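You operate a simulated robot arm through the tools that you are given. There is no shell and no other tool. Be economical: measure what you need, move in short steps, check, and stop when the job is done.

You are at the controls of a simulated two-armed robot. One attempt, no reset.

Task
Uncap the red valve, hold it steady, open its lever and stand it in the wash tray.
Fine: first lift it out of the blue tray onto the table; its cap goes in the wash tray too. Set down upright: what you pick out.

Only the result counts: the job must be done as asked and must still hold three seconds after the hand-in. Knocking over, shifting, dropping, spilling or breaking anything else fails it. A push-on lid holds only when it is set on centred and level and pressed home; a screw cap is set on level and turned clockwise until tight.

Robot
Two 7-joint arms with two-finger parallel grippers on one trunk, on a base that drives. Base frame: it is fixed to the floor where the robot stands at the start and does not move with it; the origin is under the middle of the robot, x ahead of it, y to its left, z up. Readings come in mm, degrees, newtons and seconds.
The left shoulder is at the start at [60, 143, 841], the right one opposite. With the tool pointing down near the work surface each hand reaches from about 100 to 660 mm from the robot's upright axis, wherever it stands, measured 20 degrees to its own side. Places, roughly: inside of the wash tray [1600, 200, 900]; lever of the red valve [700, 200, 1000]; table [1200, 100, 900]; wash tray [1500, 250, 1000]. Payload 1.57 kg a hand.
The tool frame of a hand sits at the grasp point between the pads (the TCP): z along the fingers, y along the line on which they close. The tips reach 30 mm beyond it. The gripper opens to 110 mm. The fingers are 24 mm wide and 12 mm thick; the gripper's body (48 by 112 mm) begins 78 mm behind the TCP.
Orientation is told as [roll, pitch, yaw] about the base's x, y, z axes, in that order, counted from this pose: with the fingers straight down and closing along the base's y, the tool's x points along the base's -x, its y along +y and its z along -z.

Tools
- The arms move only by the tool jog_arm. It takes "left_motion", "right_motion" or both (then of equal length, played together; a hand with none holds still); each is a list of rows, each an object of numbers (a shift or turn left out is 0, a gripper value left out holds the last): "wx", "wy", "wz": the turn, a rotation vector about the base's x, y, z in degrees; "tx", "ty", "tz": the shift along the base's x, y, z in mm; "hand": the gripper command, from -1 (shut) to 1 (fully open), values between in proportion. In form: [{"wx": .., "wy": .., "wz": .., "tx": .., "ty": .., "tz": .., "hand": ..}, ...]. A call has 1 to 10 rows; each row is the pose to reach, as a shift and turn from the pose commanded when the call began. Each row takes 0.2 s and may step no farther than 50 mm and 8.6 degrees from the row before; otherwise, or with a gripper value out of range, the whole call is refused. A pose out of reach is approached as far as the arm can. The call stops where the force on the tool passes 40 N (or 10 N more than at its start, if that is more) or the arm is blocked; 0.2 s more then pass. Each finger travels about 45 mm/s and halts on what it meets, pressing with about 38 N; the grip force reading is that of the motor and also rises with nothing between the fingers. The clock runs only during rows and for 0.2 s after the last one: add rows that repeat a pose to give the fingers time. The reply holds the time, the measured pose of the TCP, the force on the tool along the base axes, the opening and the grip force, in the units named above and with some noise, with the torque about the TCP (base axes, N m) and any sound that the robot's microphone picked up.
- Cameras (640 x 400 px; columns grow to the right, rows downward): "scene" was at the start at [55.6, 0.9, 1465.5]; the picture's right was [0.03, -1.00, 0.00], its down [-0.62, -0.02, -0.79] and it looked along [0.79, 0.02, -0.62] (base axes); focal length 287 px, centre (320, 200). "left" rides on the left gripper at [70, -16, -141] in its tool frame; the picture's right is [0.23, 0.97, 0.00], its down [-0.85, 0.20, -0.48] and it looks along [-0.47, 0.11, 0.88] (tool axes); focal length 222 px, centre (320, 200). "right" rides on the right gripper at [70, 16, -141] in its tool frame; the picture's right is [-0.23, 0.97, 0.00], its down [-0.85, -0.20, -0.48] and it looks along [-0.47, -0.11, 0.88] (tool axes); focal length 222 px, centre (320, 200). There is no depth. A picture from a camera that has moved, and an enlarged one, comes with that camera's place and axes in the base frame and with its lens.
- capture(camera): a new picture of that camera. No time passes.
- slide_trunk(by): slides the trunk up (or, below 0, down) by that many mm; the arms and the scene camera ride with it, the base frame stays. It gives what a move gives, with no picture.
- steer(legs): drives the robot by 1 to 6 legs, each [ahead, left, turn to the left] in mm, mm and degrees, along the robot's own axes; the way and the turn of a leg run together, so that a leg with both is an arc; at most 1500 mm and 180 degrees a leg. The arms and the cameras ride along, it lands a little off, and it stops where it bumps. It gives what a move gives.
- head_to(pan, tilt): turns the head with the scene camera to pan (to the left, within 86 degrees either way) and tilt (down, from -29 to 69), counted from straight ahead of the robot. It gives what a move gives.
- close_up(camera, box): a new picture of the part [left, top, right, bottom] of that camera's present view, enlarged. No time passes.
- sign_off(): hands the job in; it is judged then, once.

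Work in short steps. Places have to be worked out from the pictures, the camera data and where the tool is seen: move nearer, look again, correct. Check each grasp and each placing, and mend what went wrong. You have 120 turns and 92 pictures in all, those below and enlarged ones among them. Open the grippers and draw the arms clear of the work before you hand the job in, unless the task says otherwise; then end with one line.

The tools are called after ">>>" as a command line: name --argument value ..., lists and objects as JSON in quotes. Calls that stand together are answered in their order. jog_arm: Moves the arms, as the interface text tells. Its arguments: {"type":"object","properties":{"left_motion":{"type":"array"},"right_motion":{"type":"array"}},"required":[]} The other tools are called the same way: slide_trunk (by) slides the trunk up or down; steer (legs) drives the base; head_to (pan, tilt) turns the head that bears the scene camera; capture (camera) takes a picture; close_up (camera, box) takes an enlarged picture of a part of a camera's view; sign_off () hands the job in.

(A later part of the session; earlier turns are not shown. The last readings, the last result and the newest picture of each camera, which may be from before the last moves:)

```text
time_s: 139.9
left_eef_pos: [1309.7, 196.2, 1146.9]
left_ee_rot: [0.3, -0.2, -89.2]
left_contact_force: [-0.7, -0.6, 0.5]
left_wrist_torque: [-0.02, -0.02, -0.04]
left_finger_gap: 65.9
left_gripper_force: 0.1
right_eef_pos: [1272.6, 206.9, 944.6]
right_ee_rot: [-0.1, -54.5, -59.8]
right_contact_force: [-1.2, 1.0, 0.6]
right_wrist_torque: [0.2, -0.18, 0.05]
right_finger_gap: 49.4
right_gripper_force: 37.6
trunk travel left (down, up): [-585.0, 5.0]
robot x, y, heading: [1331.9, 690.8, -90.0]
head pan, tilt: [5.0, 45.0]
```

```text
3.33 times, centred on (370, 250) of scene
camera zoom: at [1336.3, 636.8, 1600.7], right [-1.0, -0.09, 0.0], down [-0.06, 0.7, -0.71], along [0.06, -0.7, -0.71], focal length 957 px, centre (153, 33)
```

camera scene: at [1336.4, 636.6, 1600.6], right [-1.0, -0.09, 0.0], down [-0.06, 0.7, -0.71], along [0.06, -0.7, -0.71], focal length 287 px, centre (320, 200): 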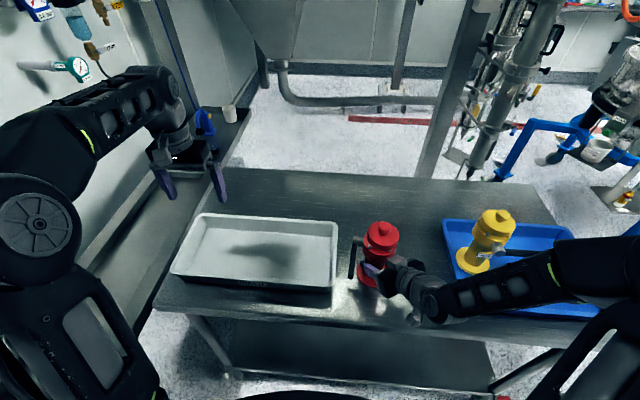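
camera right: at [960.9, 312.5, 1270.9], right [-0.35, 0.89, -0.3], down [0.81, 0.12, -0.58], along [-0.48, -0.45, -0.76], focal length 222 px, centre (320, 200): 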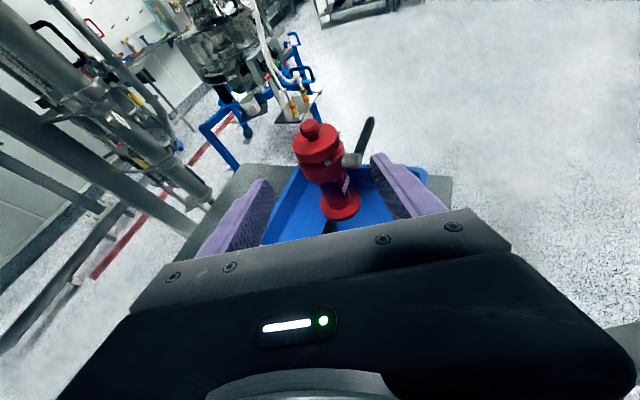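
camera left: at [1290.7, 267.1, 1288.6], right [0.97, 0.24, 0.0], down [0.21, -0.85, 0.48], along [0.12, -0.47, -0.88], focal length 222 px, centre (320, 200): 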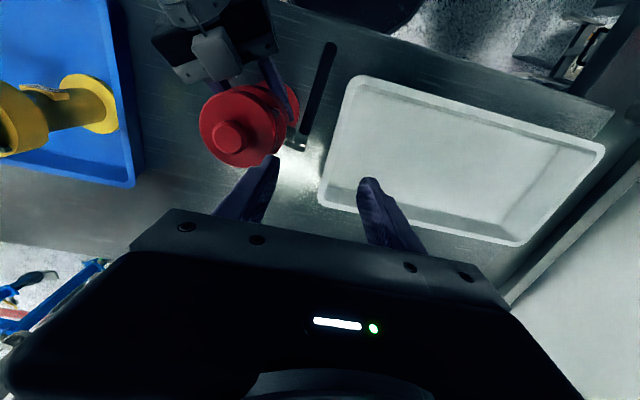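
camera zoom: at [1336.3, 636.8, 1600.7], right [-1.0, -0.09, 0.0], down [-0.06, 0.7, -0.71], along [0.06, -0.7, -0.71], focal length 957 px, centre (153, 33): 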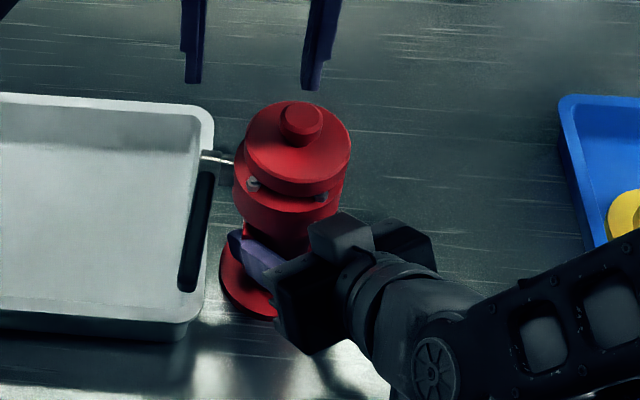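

Valve stands at [1270,202], clear of the tray. I bring the left hand above the knob and down around it.

>>> jog_arm --left_motion '[{"tx": -20, "ty": 3, "tz": -8}, {"tx": -40, "ty": 6, "tz": -20}, {"tx": -40, "ty": 6, "tz": -26}]'

>>> capture --camera "left"

>>> close_up --camera "scene" --box '[300, 160, 420, 270]'

```text
time_s: 140.7
left_eef_pos: [1270.2, 204.7, 1120.5]
left_ee_rot: [0.4, -0.2, -89.1]
left_contact_force: [0.1, -0.4, -0.5]
left_wrist_torque: [0.0, -0.02, 0.0]
left_finger_gap: 66.1
left_gripper_force: 0.0
right_eef_pos: [1271.9, 207.5, 945.5]
right_ee_rot: [-0.2, -54.5, -59.6]
right_contact_force: [0.2, -1.7, 4.2]
right_wrist_torque: [0.08, -0.45, -0.08]
right_finger_gap: 49.4
right_gripper_force: 38.0
trunk travel left (down, up): [-585.0, 5.0]
robot x, y, heading: [1332.9, 695.0, -90.0]
head pan, tilt: [5.0, 45.0]
```

```text
39 pictures are left
camera left: at [1251.7, 274.7, 1261.8], right [0.97, 0.24, 0.01], down [0.21, -0.85, 0.48], along [0.12, -0.47, -0.88], focal length 222 px, centre (320, 200)
```

left: 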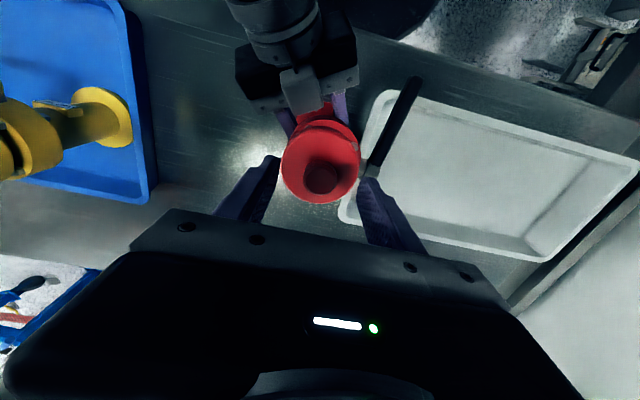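

```text
3.64 times, centred on (360, 215) of scene
camera zoom: at [1336.5, 637.0, 1600.6], right [-1.0, -0.09, 0.0], down [-0.06, 0.7, -0.71], along [0.06, -0.7, -0.71], focal length 1044 px, centre (174, 146)
```

zoom: 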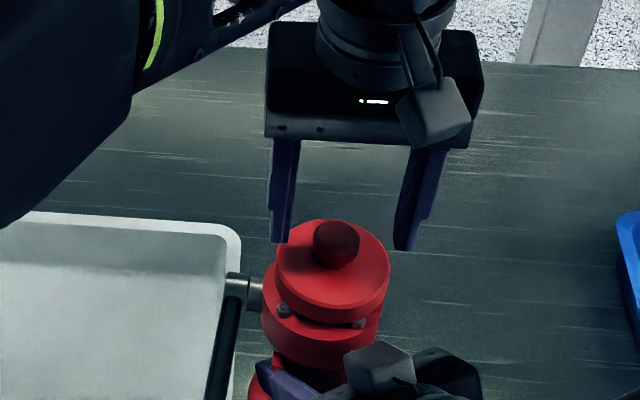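

Well aligned (knob ≈[1272,201]). I descend to z≈1088 and close on the knob.

>>> jog_arm --left_motion '[{"tx": 2, "ty": -3, "tz": -12}, {"tx": 2, "ty": -3, "tz": -22}, {"tx": 2, "ty": -3, "tz": -29}, {"tx": 2, "ty": -3, "tz": -33}]'

>>> jog_arm --left_motion '[{"hand": -1}, {"hand": -1}, {"hand": -1}, {"hand": -1}, {"hand": -1}]'

>>> close_up --camera "scene" --box '[300, 160, 420, 270]'

```text
time_s: 141.8
left_eef_pos: [1273.5, 200.3, 1091.9]
left_ee_rot: [0.1, -0.7, -89.1]
left_contact_force: [3.1, 3.2, 9.9]
left_wrist_torque: [0.08, -0.05, 0.01]
left_finger_gap: 65.6
left_gripper_force: 0.1
right_eef_pos: [1272.8, 207.3, 944.3]
right_ee_rot: [0.0, -54.5, -59.8]
right_contact_force: [-0.7, 0.1, 7.8]
right_wrist_torque: [1.09, 0.25, 0.01]
right_finger_gap: 49.1
right_gripper_force: 38.1
trunk travel left (down, up): [-585.0, 5.0]
robot x, y, heading: [1328.4, 687.3, -89.9]
head pan, tilt: [5.0, 45.0]
stopped in row 4 (left hand): the force on the tool passed its limit (the readings are from after the stop); the commanded pose is now the measured one
```

```text
time_s: 143.0
left_eef_pos: [1272.3, 201.2, 1093.3]
left_ee_rot: [0.0, -0.6, -89.1]
left_contact_force: [-1.8, -1.4, 24.5]
left_wrist_torque: [0.04, 0.01, 0.0]
left_finger_gap: 28.1
left_gripper_force: 38.6
right_eef_pos: [1272.9, 207.4, 945.9]
right_ee_rot: [-0.2, -54.4, -59.7]
right_contact_force: [5.1, -2.7, 4.0]
right_wrist_torque: [0.0, -0.28, 0.12]
right_finger_gap: 49.4
right_gripper_force: 37.7
trunk travel left (down, up): [-585.0, 5.0]
robot x, y, heading: [1328.6, 689.5, -89.9]
head pan, tilt: [5.0, 45.0]
```

```text
3.64 times, centred on (360, 215) of scene
camera zoom: at [1337.2, 638.3, 1600.7], right [-1.0, -0.09, 0.0], down [-0.06, 0.7, -0.71], along [0.06, -0.7, -0.71], focal length 1044 px, centre (174, 146)
```

zoom: 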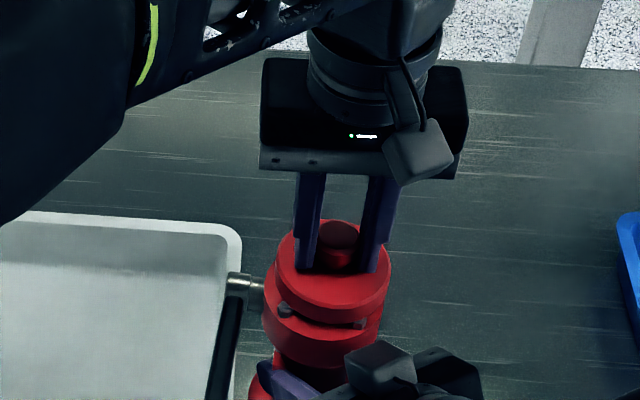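

The knob is gripped (28 mm), tips pressing on the cap disc. I try a gentle pull upward to learn whether it is push-on or threaded.

>>> jog_arm --left_motion '[{"tz": 2}, {"tz": 4}, {"tz": 6}]'

```text
time_s: 143.8
left_eef_pos: [1274.0, 202.7, 1096.8]
left_ee_rot: [0.2, -0.4, -89.2]
left_contact_force: [0.2, 0.3, -1.3]
left_wrist_torque: [-0.05, 0.02, -0.02]
left_finger_gap: 28.2
left_gripper_force: 37.6
right_eef_pos: [1271.5, 206.5, 944.6]
right_ee_rot: [-0.1, -54.4, -59.9]
right_contact_force: [3.9, 3.0, 16.3]
right_wrist_torque: [0.65, -0.03, -0.1]
right_finger_gap: 49.4
right_gripper_force: 37.7
trunk travel left (down, up): [-585.0, 5.0]
robot x, y, heading: [1330.7, 695.2, -89.8]
head pan, tilt: [5.0, 45.0]
```

Neutral now. I pull further.

>>> jog_arm --left_motion '[{"tz": 2}, {"tz": 4}, {"tz": 6}, {"tz": 8}]'

>>> close_up --camera "scene" --box '[310, 180, 410, 270]'

```text
time_s: 144.8
left_eef_pos: [1272.6, 201.4, 1106.2]
left_ee_rot: [0.0, -0.5, -89.1]
left_contact_force: [-0.4, -0.6, 0.4]
left_wrist_torque: [0.01, 0.02, -0.01]
left_finger_gap: 28.3
left_gripper_force: 38.1
right_eef_pos: [1271.5, 206.8, 945.1]
right_ee_rot: [-0.2, -54.5, -59.7]
right_contact_force: [4.0, 1.5, 15.0]
right_wrist_torque: [-0.04, -0.59, 0.11]
right_finger_gap: 49.1
right_gripper_force: 38.2
trunk travel left (down, up): [-585.0, 5.0]
robot x, y, heading: [1332.3, 689.5, -89.9]
head pan, tilt: [5.0, 45.0]
```

```text
4.44 times, centred on (360, 225) of scene
camera zoom: at [1337.3, 638.3, 1600.6], right [-1.0, -0.09, 0.0], down [-0.06, 0.7, -0.71], along [0.06, -0.7, -0.71], focal length 1276 px, centre (142, 89)
```

zoom: 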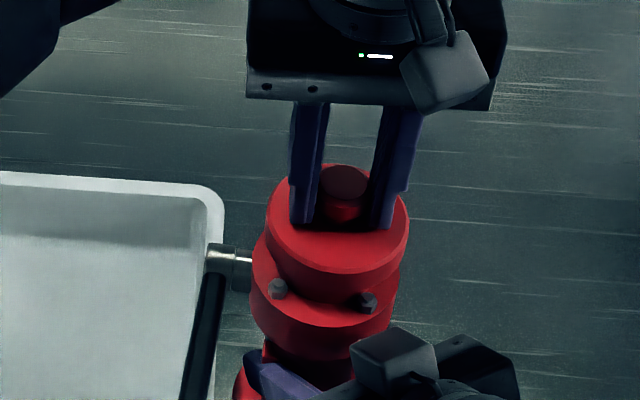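

Force stays near zero, so the cap is probably coming up with the fingers. I raise 25 mm more and look.

>>> jog_arm --left_motion '[{"tz": 8}, {"tz": 16}, {"tz": 25}]'

>>> close_up --camera "scene" --box '[310, 160, 420, 270]'

```text
time_s: 145.6
left_eef_pos: [1274.0, 202.7, 1130.7]
left_ee_rot: [0.0, -0.4, -89.1]
left_contact_force: [0.9, -0.4, -0.3]
left_wrist_torque: [-0.02, 0.0, 0.01]
left_finger_gap: 28.2
left_gripper_force: 37.8
right_eef_pos: [1271.9, 207.1, 945.2]
right_ee_rot: [-0.2, -54.6, -59.7]
right_contact_force: [4.5, 2.8, 16.3]
right_wrist_torque: [-0.11, -0.53, 0.04]
right_finger_gap: 49.3
right_gripper_force: 38.4
trunk travel left (down, up): [-585.0, 5.0]
robot x, y, heading: [1330.0, 691.8, -89.7]
head pan, tilt: [5.0, 45.0]
```

```text
3.64 times, centred on (365, 215) of scene
camera zoom: at [1337.3, 638.3, 1600.6], right [-1.0, -0.09, 0.0], down [-0.06, 0.7, -0.71], along [0.06, -0.7, -0.71], focal length 1044 px, centre (156, 146)
```

zoom: 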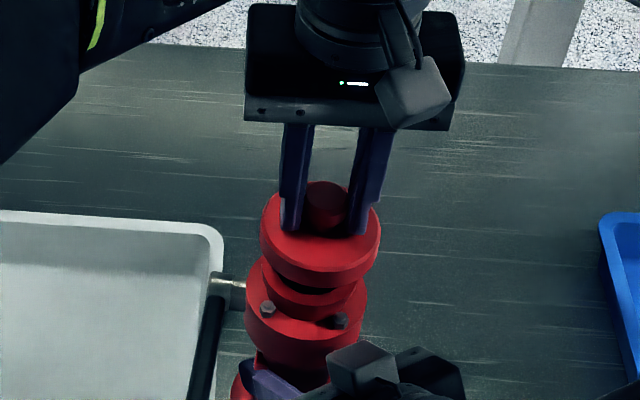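

The cap is off (push-on). I carry it over the wash tray to about [1570,175].

>>> jog_arm --left_motion '[{"tz": 14}, {"tx": 36, "ty": -4, "tz": 14}, {"tx": 75, "ty": -8, "tz": 14}, {"tx": 115, "ty": -12, "tz": 14}, {"tx": 155, "ty": -16, "tz": 14}, {"tx": 195, "ty": -20, "tz": 14}, {"tx": 235, "ty": -24, "tz": 14}, {"tx": 275, "ty": -28, "tz": 0}, {"tx": 296, "ty": -28, "tz": -30}, {"tx": 296, "ty": -28, "tz": -70}]'

>>> capture --camera "scene"

```text
time_s: 147.8
left_eef_pos: [1569.3, 173.6, 1059.7]
left_ee_rot: [0.1, -0.5, -89.1]
left_contact_force: [0.3, -0.1, 1.0]
left_wrist_torque: [0.01, -0.01, 0.01]
left_finger_gap: 28.1
left_gripper_force: 37.8
left hand out of reach, approached as far as the arm can: row 1
right_eef_pos: [1271.7, 205.7, 945.9]
right_ee_rot: [-0.1, -54.4, -59.7]
right_contact_force: [3.7, 0.9, 17.1]
right_wrist_torque: [-0.15, -0.47, -0.05]
right_finger_gap: 49.3
right_gripper_force: 37.9
trunk travel left (down, up): [-585.0, 5.0]
robot x, y, heading: [1331.4, 692.1, -89.7]
head pan, tilt: [5.0, 45.0]
```

```text
34 pictures are left
camera scene: at [1337.3, 638.3, 1600.7], right [-1.0, -0.09, 0.0], down [-0.06, 0.7, -0.71], along [0.06, -0.7, -0.71], focal length 287 px, centre (320, 200)
```

scene: 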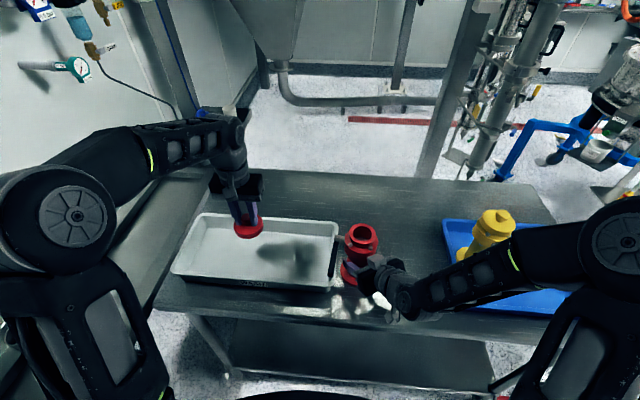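

Cap is over the wash tray. I lower it, finely near the bottom.

>>> jog_arm --left_motion '[{"tz": -25}, {"tz": -50}, {"tz": -75}, {"tz": -90}, {"tz": -97}, {"tz": -103}, {"tz": -108}]'

>>> close_up --camera "scene" --box '[170, 180, 350, 310]'

```text
time_s: 149.4
left_eef_pos: [1567.9, 173.8, 952.0]
left_ee_rot: [0.0, -0.6, -89.1]
left_contact_force: [-0.7, 0.2, 0.0]
left_wrist_torque: [0.02, 0.0, 0.0]
left_finger_gap: 27.9
left_gripper_force: 37.5
right_eef_pos: [1271.2, 206.6, 946.0]
right_ee_rot: [-0.2, -54.6, -59.8]
right_contact_force: [2.4, 1.4, 19.6]
right_wrist_torque: [0.06, -0.31, 0.13]
right_finger_gap: 49.3
right_gripper_force: 38.0
trunk travel left (down, up): [-585.0, 5.0]
robot x, y, heading: [1329.0, 686.8, -89.8]
head pan, tilt: [5.0, 45.0]
```

```text
3.08 times, centred on (260, 245) of scene
camera zoom: at [1337.2, 638.4, 1600.7], right [-1.0, -0.09, 0.0], down [-0.06, 0.7, -0.71], along [0.06, -0.7, -0.71], focal length 883 px, centre (505, 62)
```

zoom: 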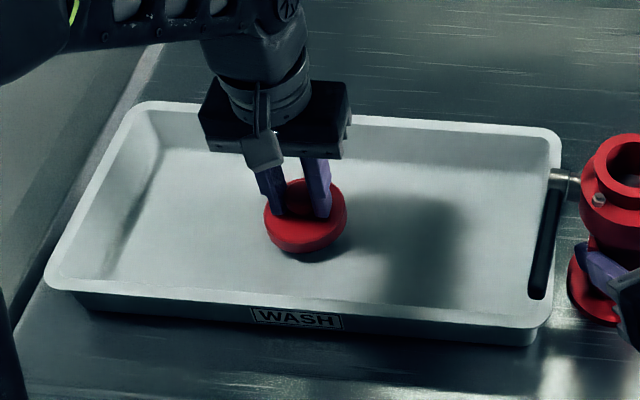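

>>> jog_arm --left_motion '[{"tz": -3}, {"tz": -6}, {"tz": -9}, {"tz": -12}, {"tz": -15}]'

```text
time_s: 150.6
left_eef_pos: [1569.3, 173.4, 937.8]
left_ee_rot: [0.0, -0.4, -89.0]
left_contact_force: [-0.4, -0.6, -0.6]
left_wrist_torque: [0.0, -0.01, -0.05]
left_finger_gap: 28.3
left_gripper_force: 37.8
right_eef_pos: [1271.5, 206.5, 944.6]
right_ee_rot: [-0.1, -54.5, -59.8]
right_contact_force: [1.7, 0.8, 18.7]
right_wrist_torque: [0.03, -0.29, 0.06]
right_finger_gap: 49.1
right_gripper_force: 37.9
trunk travel left (down, up): [-585.0, 5.0]
robot x, y, heading: [1329.5, 692.3, -89.8]
head pan, tilt: [5.0, 45.0]
```

Still no contact at z=938; I keep lowering in 2–3 mm steps.

>>> jog_arm --left_motion '[{"tz": -2}, {"tz": -4}, {"tz": -6}, {"tz": -8}]'

>>> close_up --camera "scene" --box '[210, 190, 310, 270]'

```text
time_s: 151.7
left_eef_pos: [1568.5, 173.3, 934.6]
left_ee_rot: [0.0, -1.0, -89.0]
left_contact_force: [-0.3, 5.6, 16.6]
left_wrist_torque: [0.66, 0.08, -0.02]
left_finger_gap: 28.1
left_gripper_force: 38.0
right_eef_pos: [1270.4, 207.4, 944.9]
right_ee_rot: [-0.1, -54.5, -59.7]
right_contact_force: [-2.4, 4.1, 10.9]
right_wrist_torque: [0.6, -0.04, 0.26]
right_finger_gap: 49.6
right_gripper_force: 38.3
trunk travel left (down, up): [-585.0, 5.0]
robot x, y, heading: [1330.2, 689.6, -89.6]
head pan, tilt: [5.0, 45.0]
stopped in row 4 (left hand): the force on the tool passed its limit (the readings are from after the stop); the commanded pose is now the measured one
```

```text
5.00 times, centred on (260, 230) of scene
camera zoom: at [1335.8, 640.4, 1600.7], right [-1.0, -0.09, 0.0], down [-0.06, 0.7, -0.71], along [0.06, -0.71, -0.71], focal length 1435 px, centre (620, 50)
```

zoom: 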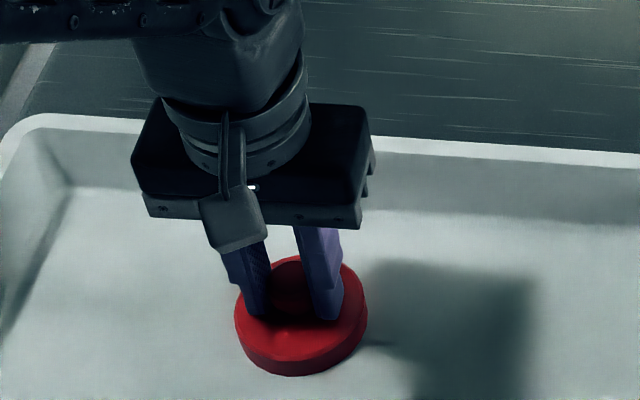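

The cap sits on the tray floor. I ease off 1.5 mm, open, and lift the hand straight up.

>>> jog_arm --left_motion '[{"tz": 1.5}, {"tz": 1.5, "hand": 0.0}, {"tz": 1.5, "hand": 0.0}, {"tz": 1.5, "hand": 0.0}, {"tz": 1.5, "hand": 0.0}]'

>>> jog_arm --left_motion '[{"tz": 10}, {"tz": 30}, {"tz": 60}, {"tz": 100}, {"tz": 140}, {"tz": 170}]'

>>> capture --camera "scene"

```text
time_s: 152.9
left_eef_pos: [1569.9, 173.5, 933.9]
left_ee_rot: [0.1, -0.8, -89.1]
left_contact_force: [0.3, 0.4, 0.7]
left_wrist_torque: [0.0, -0.01, -0.01]
left_finger_gap: 54.8
left_gripper_force: 0.1
right_eef_pos: [1271.4, 208.1, 944.6]
right_ee_rot: [-0.2, -54.4, -59.8]
right_contact_force: [-3.6, 9.8, 24.9]
right_wrist_torque: [-0.02, -0.48, 0.11]
right_finger_gap: 49.2
right_gripper_force: 38.1
trunk travel left (down, up): [-585.0, 5.0]
robot x, y, heading: [1329.8, 685.0, -89.8]
head pan, tilt: [5.0, 45.0]
```

```text
time_s: 154.3
left_eef_pos: [1568.8, 171.6, 1103.9]
left_ee_rot: [0.2, -0.8, -89.0]
left_contact_force: [-0.5, 0.3, 0.3]
left_wrist_torque: [0.01, -0.02, -0.02]
left_finger_gap: 54.9
left_gripper_force: 0.1
right_eef_pos: [1270.0, 208.4, 945.1]
right_ee_rot: [-0.3, -54.3, -59.9]
right_contact_force: [-3.1, 6.1, 29.4]
right_wrist_torque: [-0.1, -0.47, 0.15]
right_finger_gap: 49.4
right_gripper_force: 37.8
trunk travel left (down, up): [-585.0, 5.0]
robot x, y, heading: [1330.6, 687.7, -89.9]
head pan, tilt: [5.0, 45.0]
```

```text
31 pictures are left
camera scene: at [1336.5, 640.1, 1600.7], right [-1.0, -0.09, 0.0], down [-0.06, 0.7, -0.71], along [0.06, -0.71, -0.71], focal length 287 px, centre (320, 200)
```

scene: 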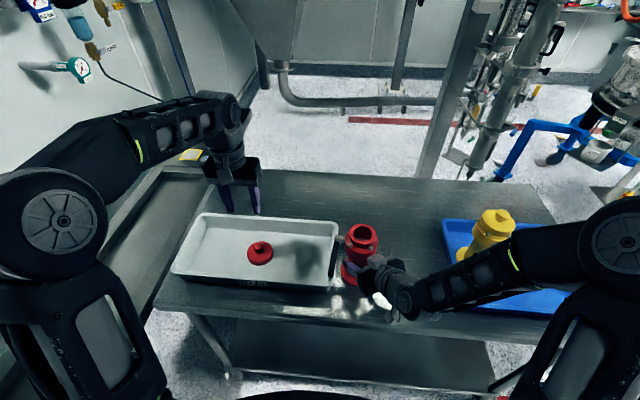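

The cap sits upright in the wash tray. Now I zoom in on the lever.

>>> close_up --camera "scene" --box '[305, 210, 415, 310]'

>>> capture --camera "left"

```text
4.00 times, centred on (360, 260) of scene
camera zoom: at [1336.5, 640.1, 1600.7], right [-1.0, -0.09, 0.0], down [-0.06, 0.7, -0.71], along [0.06, -0.71, -0.71], focal length 1148 px, centre (160, -40)
```

zoom: 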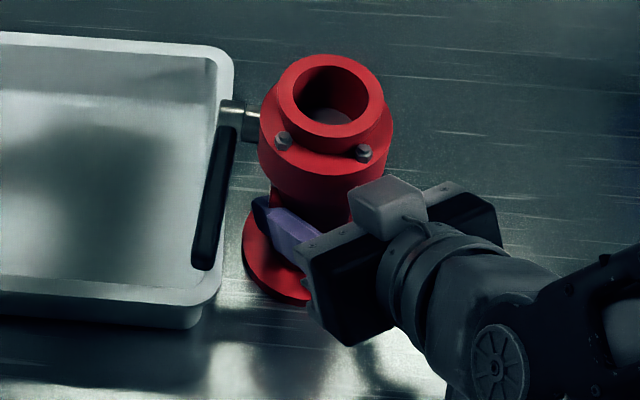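

```text
29 pictures are left
camera left: at [1551.0, 244.1, 1244.7], right [0.97, 0.24, 0.0], down [0.21, -0.84, 0.49], along [0.12, -0.48, -0.87], focal length 222 px, centre (320, 200)
```

left: 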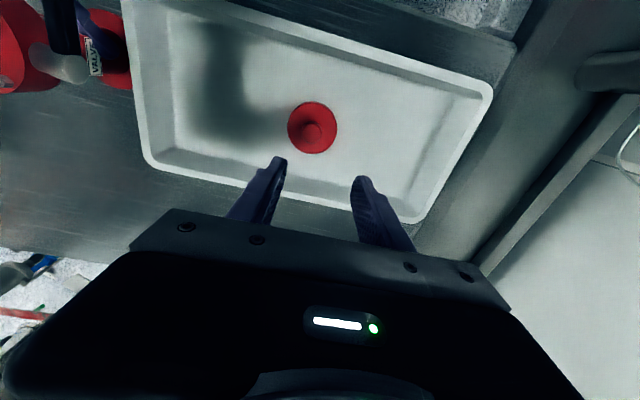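

The handle runs along +y from the hub at about [1325,202,1027] to its tip near [1338,302]. I bring the left hand above the outer part of the handle with the fingers 40 mm open.

>>> jog_arm --left_motion '[{"tx": -40, "ty": 19, "hand": -0.2}, {"tx": -80, "ty": 38}, {"tx": -120, "ty": 57}, {"tx": -160, "ty": 76}, {"tx": -200, "ty": 95}, {"tx": -232, "ty": 110}, {"tx": -232, "ty": 110, "tz": -10}]'

>>> capture --camera "left"

>>> close_up --camera "scene" --box '[260, 180, 420, 310]'

```text
time_s: 155.9
left_eef_pos: [1336.0, 283.2, 1095.0]
left_ee_rot: [0.1, -0.8, -89.0]
left_contact_force: [0.4, 0.5, 0.2]
left_wrist_torque: [0.0, -0.01, -0.01]
left_finger_gap: 43.9
left_gripper_force: 0.0
right_eef_pos: [1271.0, 208.2, 944.7]
right_ee_rot: [0.0, -54.3, -59.8]
right_contact_force: [-0.1, 2.7, 24.1]
right_wrist_torque: [-0.21, -0.38, 0.11]
right_finger_gap: 49.3
right_gripper_force: 38.0
trunk travel left (down, up): [-585.0, 5.0]
robot x, y, heading: [1328.1, 690.9, -89.8]
head pan, tilt: [5.0, 45.0]
```

```text
28 pictures are left
camera left: at [1317.8, 355.5, 1235.3], right [0.97, 0.24, 0.0], down [0.21, -0.84, 0.49], along [0.12, -0.48, -0.87], focal length 222 px, centre (320, 200)
```

left: 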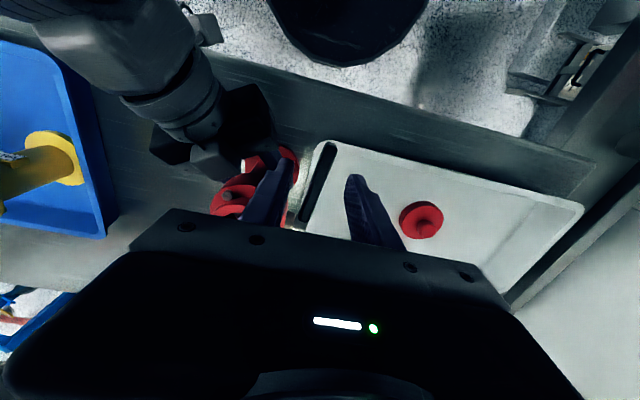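

```text
3.08 times, centred on (340, 245) of scene
camera zoom: at [1336.8, 639.1, 1600.7], right [-1.0, -0.09, 0.0], down [-0.06, 0.7, -0.71], along [0.06, -0.71, -0.71], focal length 883 px, centre (258, 62)
```

zoom: 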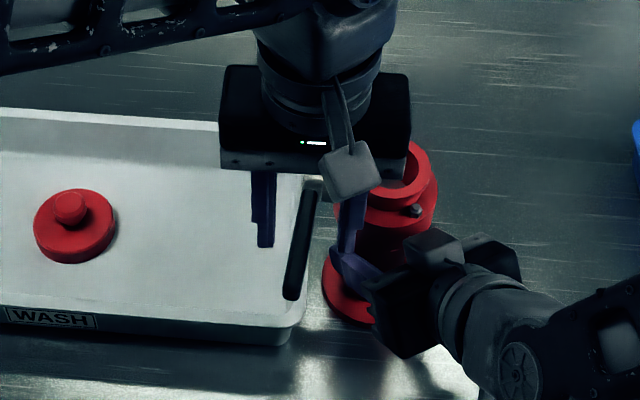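

Handle lies at x≈1338 between the fingers. I descend to its height.

>>> jog_arm --left_motion '[{"tx": 2, "tz": -20}, {"tx": 2, "tz": -40}, {"tx": 2, "tz": -52}, {"tx": 2, "tz": -62}]'

>>> capture --camera "left"

```text
time_s: 156.9
left_eef_pos: [1338.8, 283.9, 1032.8]
left_ee_rot: [0.1, -0.8, -89.1]
left_contact_force: [-0.4, -0.1, 0.3]
left_wrist_torque: [0.01, 0.01, -0.04]
left_finger_gap: 44.0
left_gripper_force: 0.0
right_eef_pos: [1270.2, 207.0, 943.8]
right_ee_rot: [-0.1, -54.4, -59.8]
right_contact_force: [0.2, 3.3, 22.9]
right_wrist_torque: [-0.31, -0.29, 0.15]
right_finger_gap: 49.4
right_gripper_force: 38.1
trunk travel left (down, up): [-585.0, 5.0]
robot x, y, heading: [1333.5, 689.0, -89.7]
head pan, tilt: [5.0, 45.0]
```

```text
26 pictures are left
camera left: at [1320.7, 355.1, 1173.7], right [0.97, 0.24, 0.0], down [0.21, -0.84, 0.49], along [0.12, -0.48, -0.87], focal length 222 px, centre (320, 200)
```

left: 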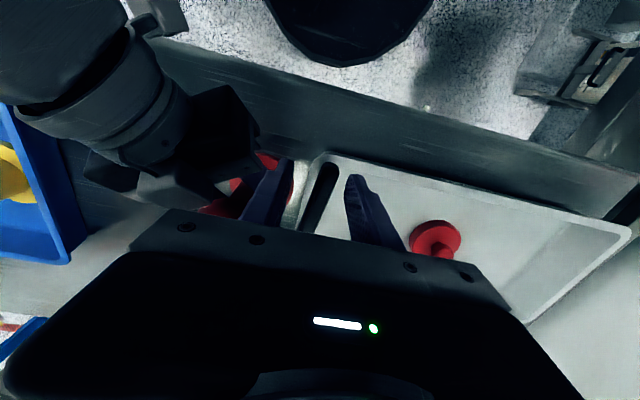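

The handle lies between the fingers. I close on it.

>>> jog_arm --left_motion '[{"hand": -1}, {"hand": -1}, {"hand": -1}, {"hand": -1}]'

```text
time_s: 157.9
left_eef_pos: [1340.5, 284.8, 1033.0]
left_ee_rot: [0.2, -0.7, -89.1]
left_contact_force: [19.4, 11.0, 6.1]
left_wrist_torque: [-0.07, -0.23, -0.64]
left_finger_gap: 16.1
left_gripper_force: 30.7
right_eef_pos: [1270.3, 208.7, 945.0]
right_ee_rot: [-0.3, -54.3, -59.9]
right_contact_force: [-12.2, -3.6, 16.8]
right_wrist_torque: [0.54, -0.25, 1.03]
right_finger_gap: 49.6
right_gripper_force: 38.0
trunk travel left (down, up): [-585.0, 5.0]
robot x, y, heading: [1329.3, 689.3, -90.0]
head pan, tilt: [5.0, 45.0]
```

Gripped (16 mm). I shift 2 mm to relieve the side load and try swinging the handle upward about the hub.

>>> jog_arm --left_motion '[{"tx": 2}, {"tx": 3, "ty": -0.3, "tz": 6}, {"tx": 3, "ty": -1, "tz": 12}, {"tx": 3, "ty": -2, "tz": 18}]'

>>> close_up --camera "scene" --box '[280, 200, 400, 300]'

```text
time_s: 158.9
left_eef_pos: [1340.5, 279.4, 1049.5]
left_ee_rot: [0.0, -0.6, -89.1]
left_contact_force: [2.4, 9.3, -4.0]
left_wrist_torque: [1.09, -0.07, -0.82]
left_finger_gap: 15.9
left_gripper_force: 31.6
right_eef_pos: [1269.5, 206.7, 944.8]
right_ee_rot: [-0.1, -54.4, -59.9]
right_contact_force: [-2.5, -10.0, 15.0]
right_wrist_torque: [0.05, -0.38, 0.25]
right_finger_gap: 49.1
right_gripper_force: 37.9
trunk travel left (down, up): [-585.0, 5.0]
robot x, y, heading: [1330.5, 687.4, -90.1]
head pan, tilt: [5.0, 45.0]
```

```text
4.00 times, centred on (340, 250) of scene
camera zoom: at [1336.5, 637.0, 1600.5], right [-1.0, -0.09, 0.0], down [-0.06, 0.7, -0.71], along [0.06, -0.7, -0.71], focal length 1148 px, centre (240, 0)
```

zoom: 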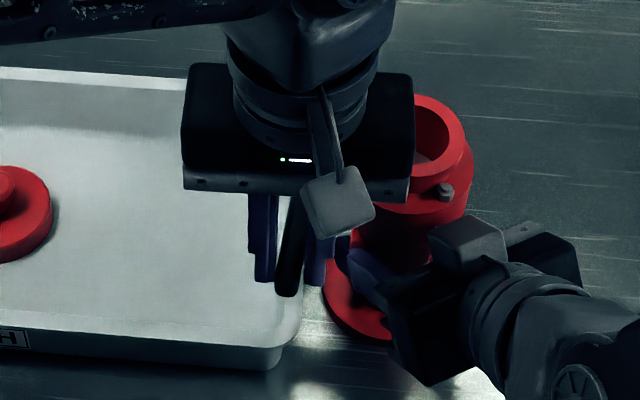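

The handle follows with little force. I continue the upward arc to about 45°.

>>> jog_arm --left_motion '[{"ty": -2, "tz": 11}, {"ty": -5.5, "tz": 20.5}, {"ty": -11, "tz": 30.5}, {"ty": -20, "tz": 41}]'

>>> close_up --camera "scene" --box '[280, 200, 400, 300]'

```text
time_s: 159.9
left_eef_pos: [1341.5, 259.8, 1089.7]
left_ee_rot: [-0.1, -0.8, -89.1]
left_contact_force: [-3.5, 10.7, -3.3]
left_wrist_torque: [1.02, 0.26, -0.81]
left_finger_gap: 16.0
left_gripper_force: 31.5
right_eef_pos: [1270.8, 205.6, 943.8]
right_ee_rot: [-0.1, -54.2, -59.9]
right_contact_force: [5.8, -12.0, 8.8]
right_wrist_torque: [0.18, 0.05, -0.18]
right_finger_gap: 49.6
right_gripper_force: 37.9
trunk travel left (down, up): [-585.0, 5.0]
robot x, y, heading: [1330.3, 688.9, -89.9]
head pan, tilt: [5.0, 45.0]
```

```text
4.00 times, centred on (340, 250) of scene
camera zoom: at [1337.1, 637.2, 1600.6], right [-1.0, -0.09, 0.0], down [-0.06, 0.7, -0.71], along [0.06, -0.7, -0.71], focal length 1148 px, centre (240, 0)
```

zoom: 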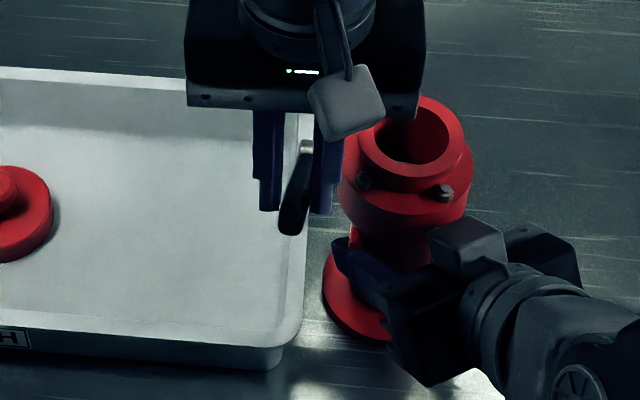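

The lever is turning upward properly. I carry on to vertical.

>>> jog_arm --left_motion '[{"ty": -11, "tz": 9}, {"ty": -23, "tz": 16}, {"ty": -37, "tz": 21.5}, {"ty": -51, "tz": 24}, {"ty": -58, "tz": 24.5}]'

>>> close_up --camera "scene" --box '[280, 180, 400, 280]'

```text
time_s: 161.1
left_eef_pos: [1341.9, 200.0, 1116.4]
left_ee_rot: [0.0, -0.9, -89.0]
left_contact_force: [-0.1, -0.7, 0.2]
left_wrist_torque: [0.05, 0.04, 0.04]
left_finger_gap: 0.0
left_gripper_force: 21.6
right_eef_pos: [1269.1, 208.0, 943.3]
right_ee_rot: [0.0, -54.1, -59.9]
right_contact_force: [-3.2, 0.3, 9.7]
right_wrist_torque: [-0.62, -0.12, -0.15]
right_finger_gap: 49.3
right_gripper_force: 38.1
trunk travel left (down, up): [-585.0, 5.0]
robot x, y, heading: [1329.5, 690.1, -90.0]
head pan, tilt: [5.0, 45.0]
```

```text
4.00 times, centred on (340, 230) of scene
camera zoom: at [1336.2, 637.9, 1600.6], right [-1.0, -0.09, 0.0], down [-0.06, 0.7, -0.71], along [0.06, -0.7, -0.71], focal length 1148 px, centre (240, 80)
```

zoom: 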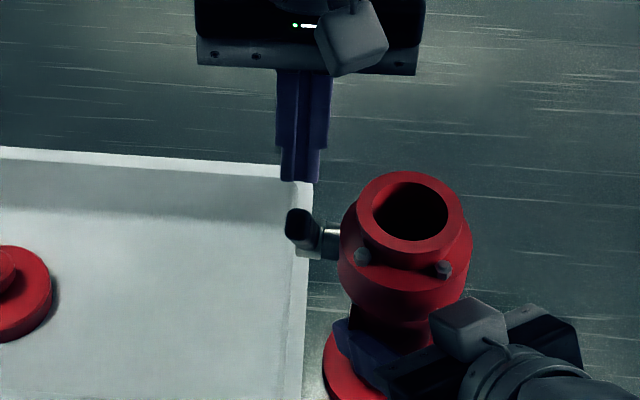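

The handle slipped out at about 55°. I go around it and push it the rest of the way from the +y side with closed fingers.

>>> jog_arm --left_motion '[{"tx": 35}, {"tx": 65}, {"tx": 65, "ty": 45, "tz": -5}, {"tx": 65, "ty": 90, "tz": -11}, {"tx": 30, "ty": 92, "tz": -11}, {"tx": -3, "ty": 92, "tz": -11}]'

>>> capture --camera "left"

```text
time_s: 162.5
left_eef_pos: [1340.3, 296.0, 1105.0]
left_ee_rot: [0.0, -0.8, -89.0]
left_contact_force: [-1.0, -0.1, 0.0]
left_wrist_torque: [0.03, 0.01, -0.01]
left_finger_gap: 0.0
left_gripper_force: 20.8
right_eef_pos: [1270.5, 207.2, 943.1]
right_ee_rot: [0.1, -54.1, -60.0]
right_contact_force: [-0.3, 3.9, 2.0]
right_wrist_torque: [-0.13, -0.23, 0.12]
right_finger_gap: 49.4
right_gripper_force: 38.0
trunk travel left (down, up): [-585.0, 5.0]
robot x, y, heading: [1327.6, 690.1, -89.7]
head pan, tilt: [5.0, 45.0]
```

```text
22 pictures are left
camera left: at [1321.5, 367.5, 1245.9], right [0.97, 0.24, 0.0], down [0.21, -0.85, 0.49], along [0.12, -0.48, -0.87], focal length 222 px, centre (320, 200)
```

left: 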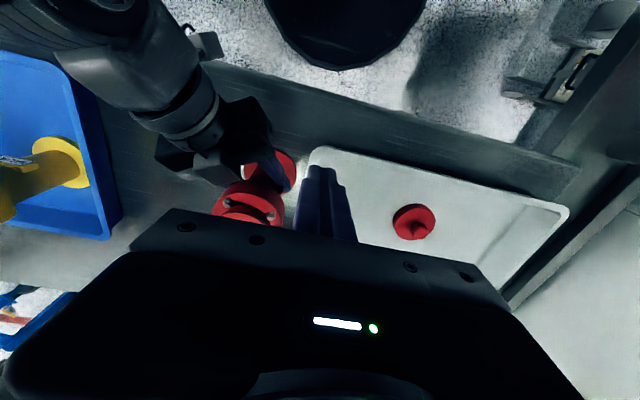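

Fingers are in position behind the handle. I push toward −y.

>>> jog_arm --left_motion '[{"ty": -15}, {"ty": -30}, {"ty": -42}, {"ty": -52}, {"ty": -60}, {"ty": -67}, {"ty": -73}, {"ty": -78}]'

>>> close_up --camera "scene" --box '[280, 180, 400, 280]'

```text
time_s: 163.7
left_eef_pos: [1341.3, 237.6, 1107.5]
left_ee_rot: [0.3, -0.8, -89.0]
left_contact_force: [4.5, 5.0, 6.8]
left_wrist_torque: [-0.08, 0.04, 0.03]
left_finger_gap: 0.0
left_gripper_force: 21.1
right_eef_pos: [1268.1, 203.4, 946.8]
right_ee_rot: [-0.3, -54.7, -60.4]
right_contact_force: [-0.4, -0.4, 3.6]
right_wrist_torque: [0.29, -0.61, -0.14]
right_finger_gap: 50.4
right_gripper_force: 38.2
trunk travel left (down, up): [-585.0, 5.0]
robot x, y, heading: [1331.2, 689.1, -89.9]
head pan, tilt: [5.0, 45.0]
stopped in row 5 (left hand): the force on the tool passed its limit (the readings are from after the stop); the commanded pose is now the measured one
```

```text
4.00 times, centred on (340, 230) of scene
camera zoom: at [1337.2, 638.3, 1600.6], right [-1.0, -0.09, 0.0], down [-0.06, 0.7, -0.71], along [0.06, -0.7, -0.71], focal length 1148 px, centre (240, 80)
```

zoom: 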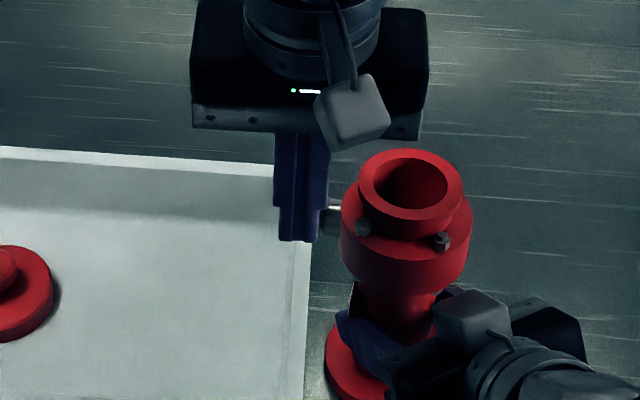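

The push met the limit and the valve leaned a little in the right hand's grip. I back the left fingers off and inspect.

>>> jog_arm --left_motion '[{"ty": 15}, {"ty": 40}, {"ty": 60}, {"ty": 60, "tx": 40}]'

>>> close_up --camera "scene" --box '[290, 190, 410, 300]'

```text
time_s: 164.7
left_eef_pos: [1381.9, 295.3, 1107.2]
left_ee_rot: [0.0, -0.7, -89.1]
left_contact_force: [0.0, -0.7, -0.1]
left_wrist_torque: [-0.03, 0.0, 0.0]
left_finger_gap: 0.3
left_gripper_force: 21.2
right_eef_pos: [1267.1, 203.1, 945.3]
right_ee_rot: [-0.4, -54.6, -60.3]
right_contact_force: [0.9, 1.9, 2.6]
right_wrist_torque: [-0.19, -0.21, 0.06]
right_finger_gap: 48.9
right_gripper_force: 37.9
trunk travel left (down, up): [-585.0, 5.0]
robot x, y, heading: [1333.6, 687.3, -89.8]
head pan, tilt: [5.0, 45.0]
```

```text
3.64 times, centred on (350, 245) of scene
camera zoom: at [1337.7, 637.4, 1600.6], right [-1.0, -0.09, 0.0], down [-0.06, 0.7, -0.71], along [0.06, -0.7, -0.71], focal length 1044 px, centre (211, 36)
```

zoom: 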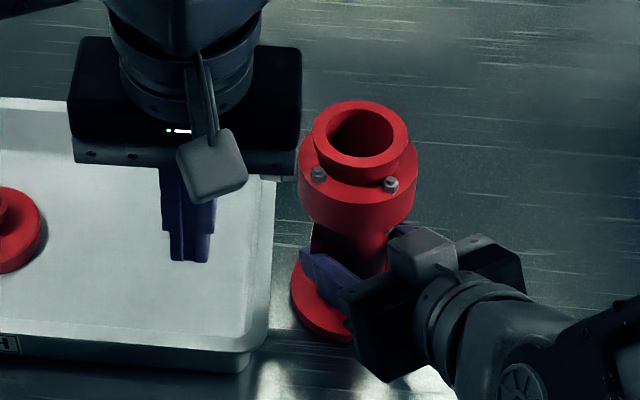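

The lean is only ~3°. I move the left hand aside to see the lever angle.

>>> jog_arm --left_motion '[{"tx": 40}, {"tx": 80}]'

>>> close_up --camera "scene" --box '[290, 190, 410, 300]'

```text
time_s: 165.3
left_eef_pos: [1460.2, 298.1, 1107.4]
left_ee_rot: [0.1, -0.8, -89.2]
left_contact_force: [1.4, -0.1, 0.5]
left_wrist_torque: [-0.03, -0.03, -0.02]
left_finger_gap: 0.0
left_gripper_force: 20.8
right_eef_pos: [1267.5, 201.5, 945.1]
right_ee_rot: [-0.3, -54.7, -60.4]
right_contact_force: [-1.0, 2.0, 2.0]
right_wrist_torque: [-0.27, -0.08, -0.07]
right_finger_gap: 49.3
right_gripper_force: 38.3
trunk travel left (down, up): [-585.0, 5.0]
robot x, y, heading: [1331.9, 688.1, -89.7]
head pan, tilt: [5.0, 45.0]
```

```text
3.64 times, centred on (350, 245) of scene
camera zoom: at [1337.0, 637.1, 1600.6], right [-1.0, -0.09, 0.0], down [-0.06, 0.7, -0.71], along [0.06, -0.7, -0.71], focal length 1044 px, centre (211, 36)
```

zoom: 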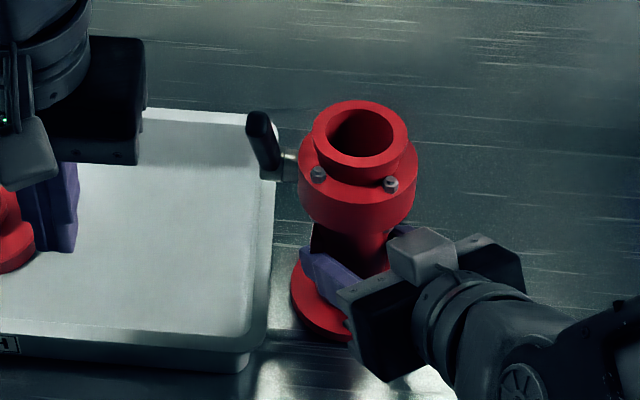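

The lever is up at about 67–70°, not yet vertical. I'll regrip it with the fingers running along the handle: approach from +y with the fingers open.

>>> jog_arm --left_motion '[{"tx": -40, "hand": -0.22}, {"tx": -80}, {"tx": -119, "tz": -4}, {"tx": -119, "ty": -20, "tz": -4}, {"tx": -119, "ty": -40, "tz": -4}, {"tx": -119, "ty": -58, "tz": -4}, {"tx": -119, "ty": -72, "tz": -4}]'

>>> close_up --camera "scene" --box '[290, 180, 410, 290]'

```text
time_s: 166.9
left_eef_pos: [1340.3, 222.0, 1103.2]
left_ee_rot: [0.2, -0.7, -89.2]
left_contact_force: [0.2, -0.3, 0.4]
left_wrist_torque: [0.04, -0.02, 0.0]
left_finger_gap: 42.8
left_gripper_force: 0.1
right_eef_pos: [1267.5, 202.5, 945.7]
right_ee_rot: [-0.4, -54.8, -60.3]
right_contact_force: [-2.0, -0.2, 1.8]
right_wrist_torque: [-0.3, 0.0, -0.1]
right_finger_gap: 49.0
right_gripper_force: 38.4
trunk travel left (down, up): [-585.0, 5.0]
robot x, y, heading: [1330.4, 690.5, -89.7]
head pan, tilt: [5.0, 45.0]
```

```text
3.64 times, centred on (350, 235) of scene
camera zoom: at [1336.4, 636.8, 1600.6], right [-1.0, -0.09, 0.0], down [-0.06, 0.7, -0.71], along [0.06, -0.7, -0.71], focal length 1044 px, centre (211, 73)
```

zoom: 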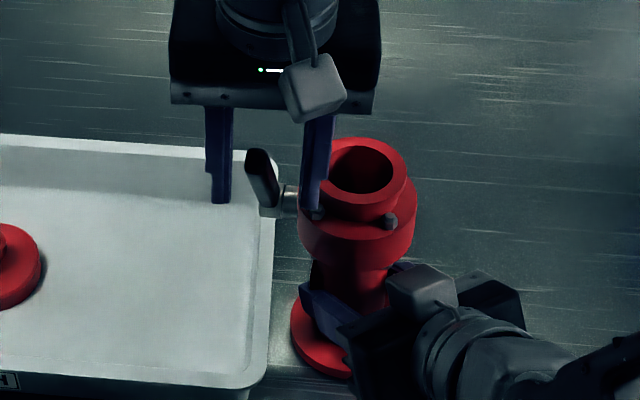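

The handle is between the fingers. I close.

>>> jog_arm --left_motion '[{"ty": 3, "hand": -1}, {"ty": 3, "hand": -1}, {"ty": 3, "hand": -1}, {"ty": 3, "hand": -1}]'

```text
time_s: 167.9
left_eef_pos: [1339.7, 227.2, 1104.0]
left_ee_rot: [0.1, -0.8, -89.1]
left_contact_force: [13.7, 8.0, 12.6]
left_wrist_torque: [0.19, 0.72, -0.39]
left_finger_gap: 16.8
left_gripper_force: 31.8
right_eef_pos: [1266.2, 202.5, 944.3]
right_ee_rot: [-0.1, -54.6, -60.7]
right_contact_force: [-16.3, -7.0, -8.3]
right_wrist_torque: [0.4, -2.06, 0.06]
right_finger_gap: 49.9
right_gripper_force: 38.0
trunk travel left (down, up): [-585.0, 5.0]
robot x, y, heading: [1330.3, 688.6, -89.6]
head pan, tilt: [5.0, 45.0]
```

I move along the arc toward vertical in small steps.

>>> jog_arm --left_motion '[{"tx": 2, "ty": -6, "tz": 2.5}, {"tx": 2, "ty": -12, "tz": 4.5}, {"tx": 2, "ty": -18, "tz": 6}]'

>>> close_up --camera "scene" --box '[290, 180, 410, 290]'

```text
time_s: 168.7
left_eef_pos: [1342.5, 209.4, 1107.0]
left_ee_rot: [0.1, -0.6, -89.1]
left_contact_force: [0.1, 18.0, 3.7]
left_wrist_torque: [1.33, 1.05, -0.76]
left_finger_gap: 17.1
left_gripper_force: 32.2
right_eef_pos: [1267.8, 200.4, 947.3]
right_ee_rot: [-0.5, -55.0, -60.2]
right_contact_force: [-1.4, -21.5, -2.0]
right_wrist_torque: [1.02, -0.54, -0.65]
right_finger_gap: 51.1
right_gripper_force: 37.8
trunk travel left (down, up): [-585.0, 5.0]
robot x, y, heading: [1332.2, 687.4, -90.0]
head pan, tilt: [5.0, 45.0]
```

```text
3.64 times, centred on (350, 235) of scene
camera zoom: at [1336.6, 636.2, 1600.6], right [-1.0, -0.09, 0.0], down [-0.06, 0.7, -0.71], along [0.06, -0.7, -0.71], focal length 1044 px, centre (211, 73)
```

zoom: 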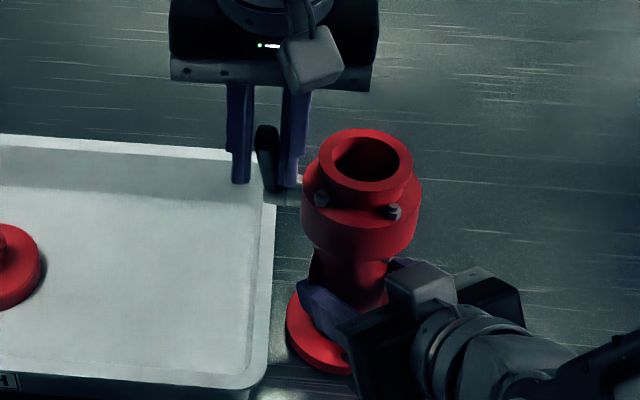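

The valve itself leans in the right grip rather than the lever turning. I release the lever, let the valve settle upright, and will regrip it from the −x side so the grip resists this direction.

>>> jog_arm --left_motion '[{"hand": -0.2}, {"hand": -0.2}, {"hand": -0.2}, {"ty": 35}, {"ty": 75}, {"ty": 95, "tx": 40}, {"ty": 95, "tx": 85}, {"ty": 95, "tx": 130}]'

>>> jog_arm --right_motion '[{"hand": -0.06}, {"hand": 0.0}, {"hand": 0.1}, {"hand": 0.3}, {"hand": 0.6}, {"hand": 0.7}]'

>>> capture --camera "scene"

```text
time_s: 170.5
left_eef_pos: [1474.1, 306.6, 1108.1]
left_ee_rot: [0.1, -0.7, -89.1]
left_contact_force: [-0.2, 0.2, -0.1]
left_wrist_torque: [-0.03, -0.01, 0.0]
left_finger_gap: 43.9
left_gripper_force: 0.1
right_eef_pos: [1268.4, 203.7, 946.3]
right_ee_rot: [-0.4, -54.7, -60.4]
right_contact_force: [0.6, 1.5, 7.9]
right_wrist_torque: [-0.43, -0.33, 0.03]
right_finger_gap: 49.4
right_gripper_force: 38.4
trunk travel left (down, up): [-585.0, 5.0]
robot x, y, heading: [1331.7, 688.7, -89.7]
head pan, tilt: [5.0, 45.0]
```

```text
time_s: 171.9
left_eef_pos: [1473.6, 304.4, 1108.7]
left_ee_rot: [0.2, -0.8, -89.1]
left_contact_force: [1.1, 0.1, 0.4]
left_wrist_torque: [0.0, -0.03, 0.01]
left_finger_gap: 43.9
left_gripper_force: 0.1
right_eef_pos: [1269.0, 201.5, 945.5]
right_ee_rot: [-0.4, -54.7, -60.2]
right_contact_force: [0.2, 0.2, 0.0]
right_wrist_torque: [0.03, -0.01, -0.01]
right_finger_gap: 93.5
right_gripper_force: 0.0
trunk travel left (down, up): [-585.0, 5.0]
robot x, y, heading: [1325.9, 686.5, -89.9]
head pan, tilt: [5.0, 45.0]
```

```text
16 pictures are left
camera scene: at [1336.8, 636.6, 1600.6], right [-1.0, -0.09, 0.0], down [-0.06, 0.7, -0.71], along [0.06, -0.7, -0.71], focal length 287 px, centre (320, 200)
```

scene: 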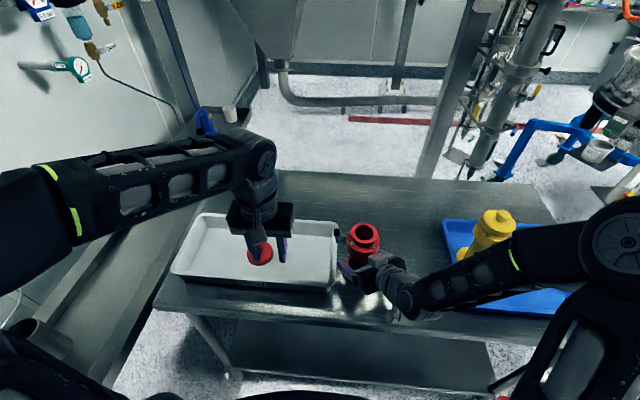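

The valve stands upright by itself at ~[1271,203]. With the fingers open I swing the right hand 60° around the column so it comes from the −x side.

>>> jog_arm --right_motion '[{"wz": 8.5, "tx": -3, "ty": 2, "tz": 2}, {"wz": 17, "tx": -4, "ty": 2, "tz": 4}, {"wz": 25.5, "tx": -5, "ty": 2, "tz": 5}, {"wz": 34, "tx": -6, "ty": 2, "tz": 6}, {"wz": 42.5, "tx": -7, "ty": 2, "tz": 6}, {"wz": 51, "tx": -8, "ty": 2, "tz": 6}, {"wz": 59.5, "tx": -9, "ty": 2, "tz": 6}]'

>>> close_up --camera "scene" --box '[310, 190, 460, 310]'

```text
time_s: 173.5
left_eef_pos: [1473.5, 304.7, 1107.9]
left_ee_rot: [0.2, -0.7, -89.1]
left_contact_force: [-0.6, 0.1, -0.4]
left_wrist_torque: [0.01, 0.0, -0.03]
left_finger_gap: 43.9
left_gripper_force: 0.1
right_eef_pos: [1258.9, 204.6, 950.3]
right_ee_rot: [-0.1, -54.6, -0.9]
right_contact_force: [-0.3, -0.3, 0.2]
right_wrist_torque: [-0.01, -0.03, -0.02]
right_finger_gap: 93.6
right_gripper_force: 0.0
trunk travel left (down, up): [-585.0, 5.0]
robot x, y, heading: [1328.6, 686.1, -89.8]
head pan, tilt: [5.0, 45.0]
```

```text
3.33 times, centred on (385, 250) of scene
camera zoom: at [1336.9, 635.9, 1600.5], right [-1.0, -0.09, 0.0], down [-0.06, 0.7, -0.71], along [0.06, -0.7, -0.71], focal length 957 px, centre (103, 33)
```

zoom: 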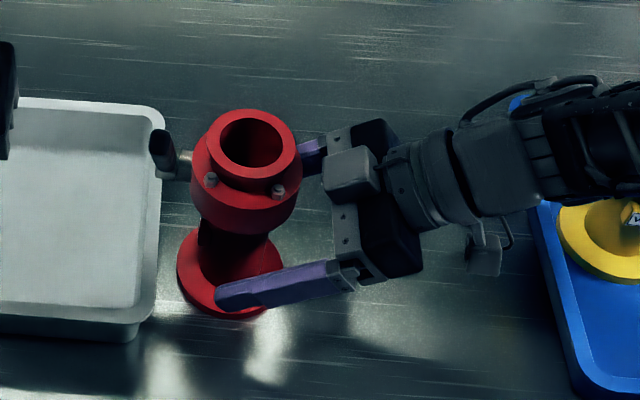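

The grip geometry is ideal. I check the forearm's clearance to the yellow valve.

>>> close_up --camera "scene" --box '[400, 120, 640, 320]'

```text
2.00 times, centred on (520, 220) of scene
camera zoom: at [1336.9, 635.9, 1600.5], right [-1.0, -0.09, 0.0], down [-0.06, 0.7, -0.71], along [0.06, -0.7, -0.71], focal length 574 px, centre (-80, 160)
```

zoom: 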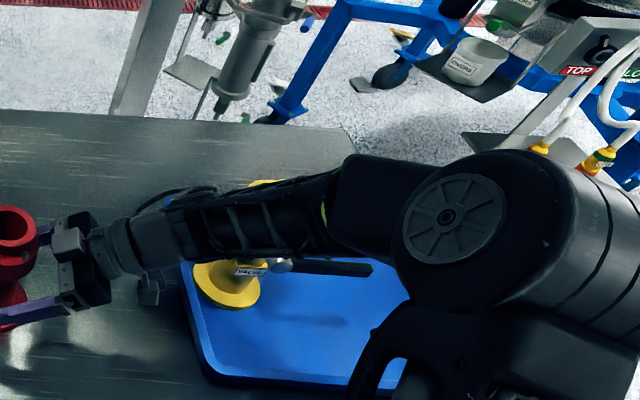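

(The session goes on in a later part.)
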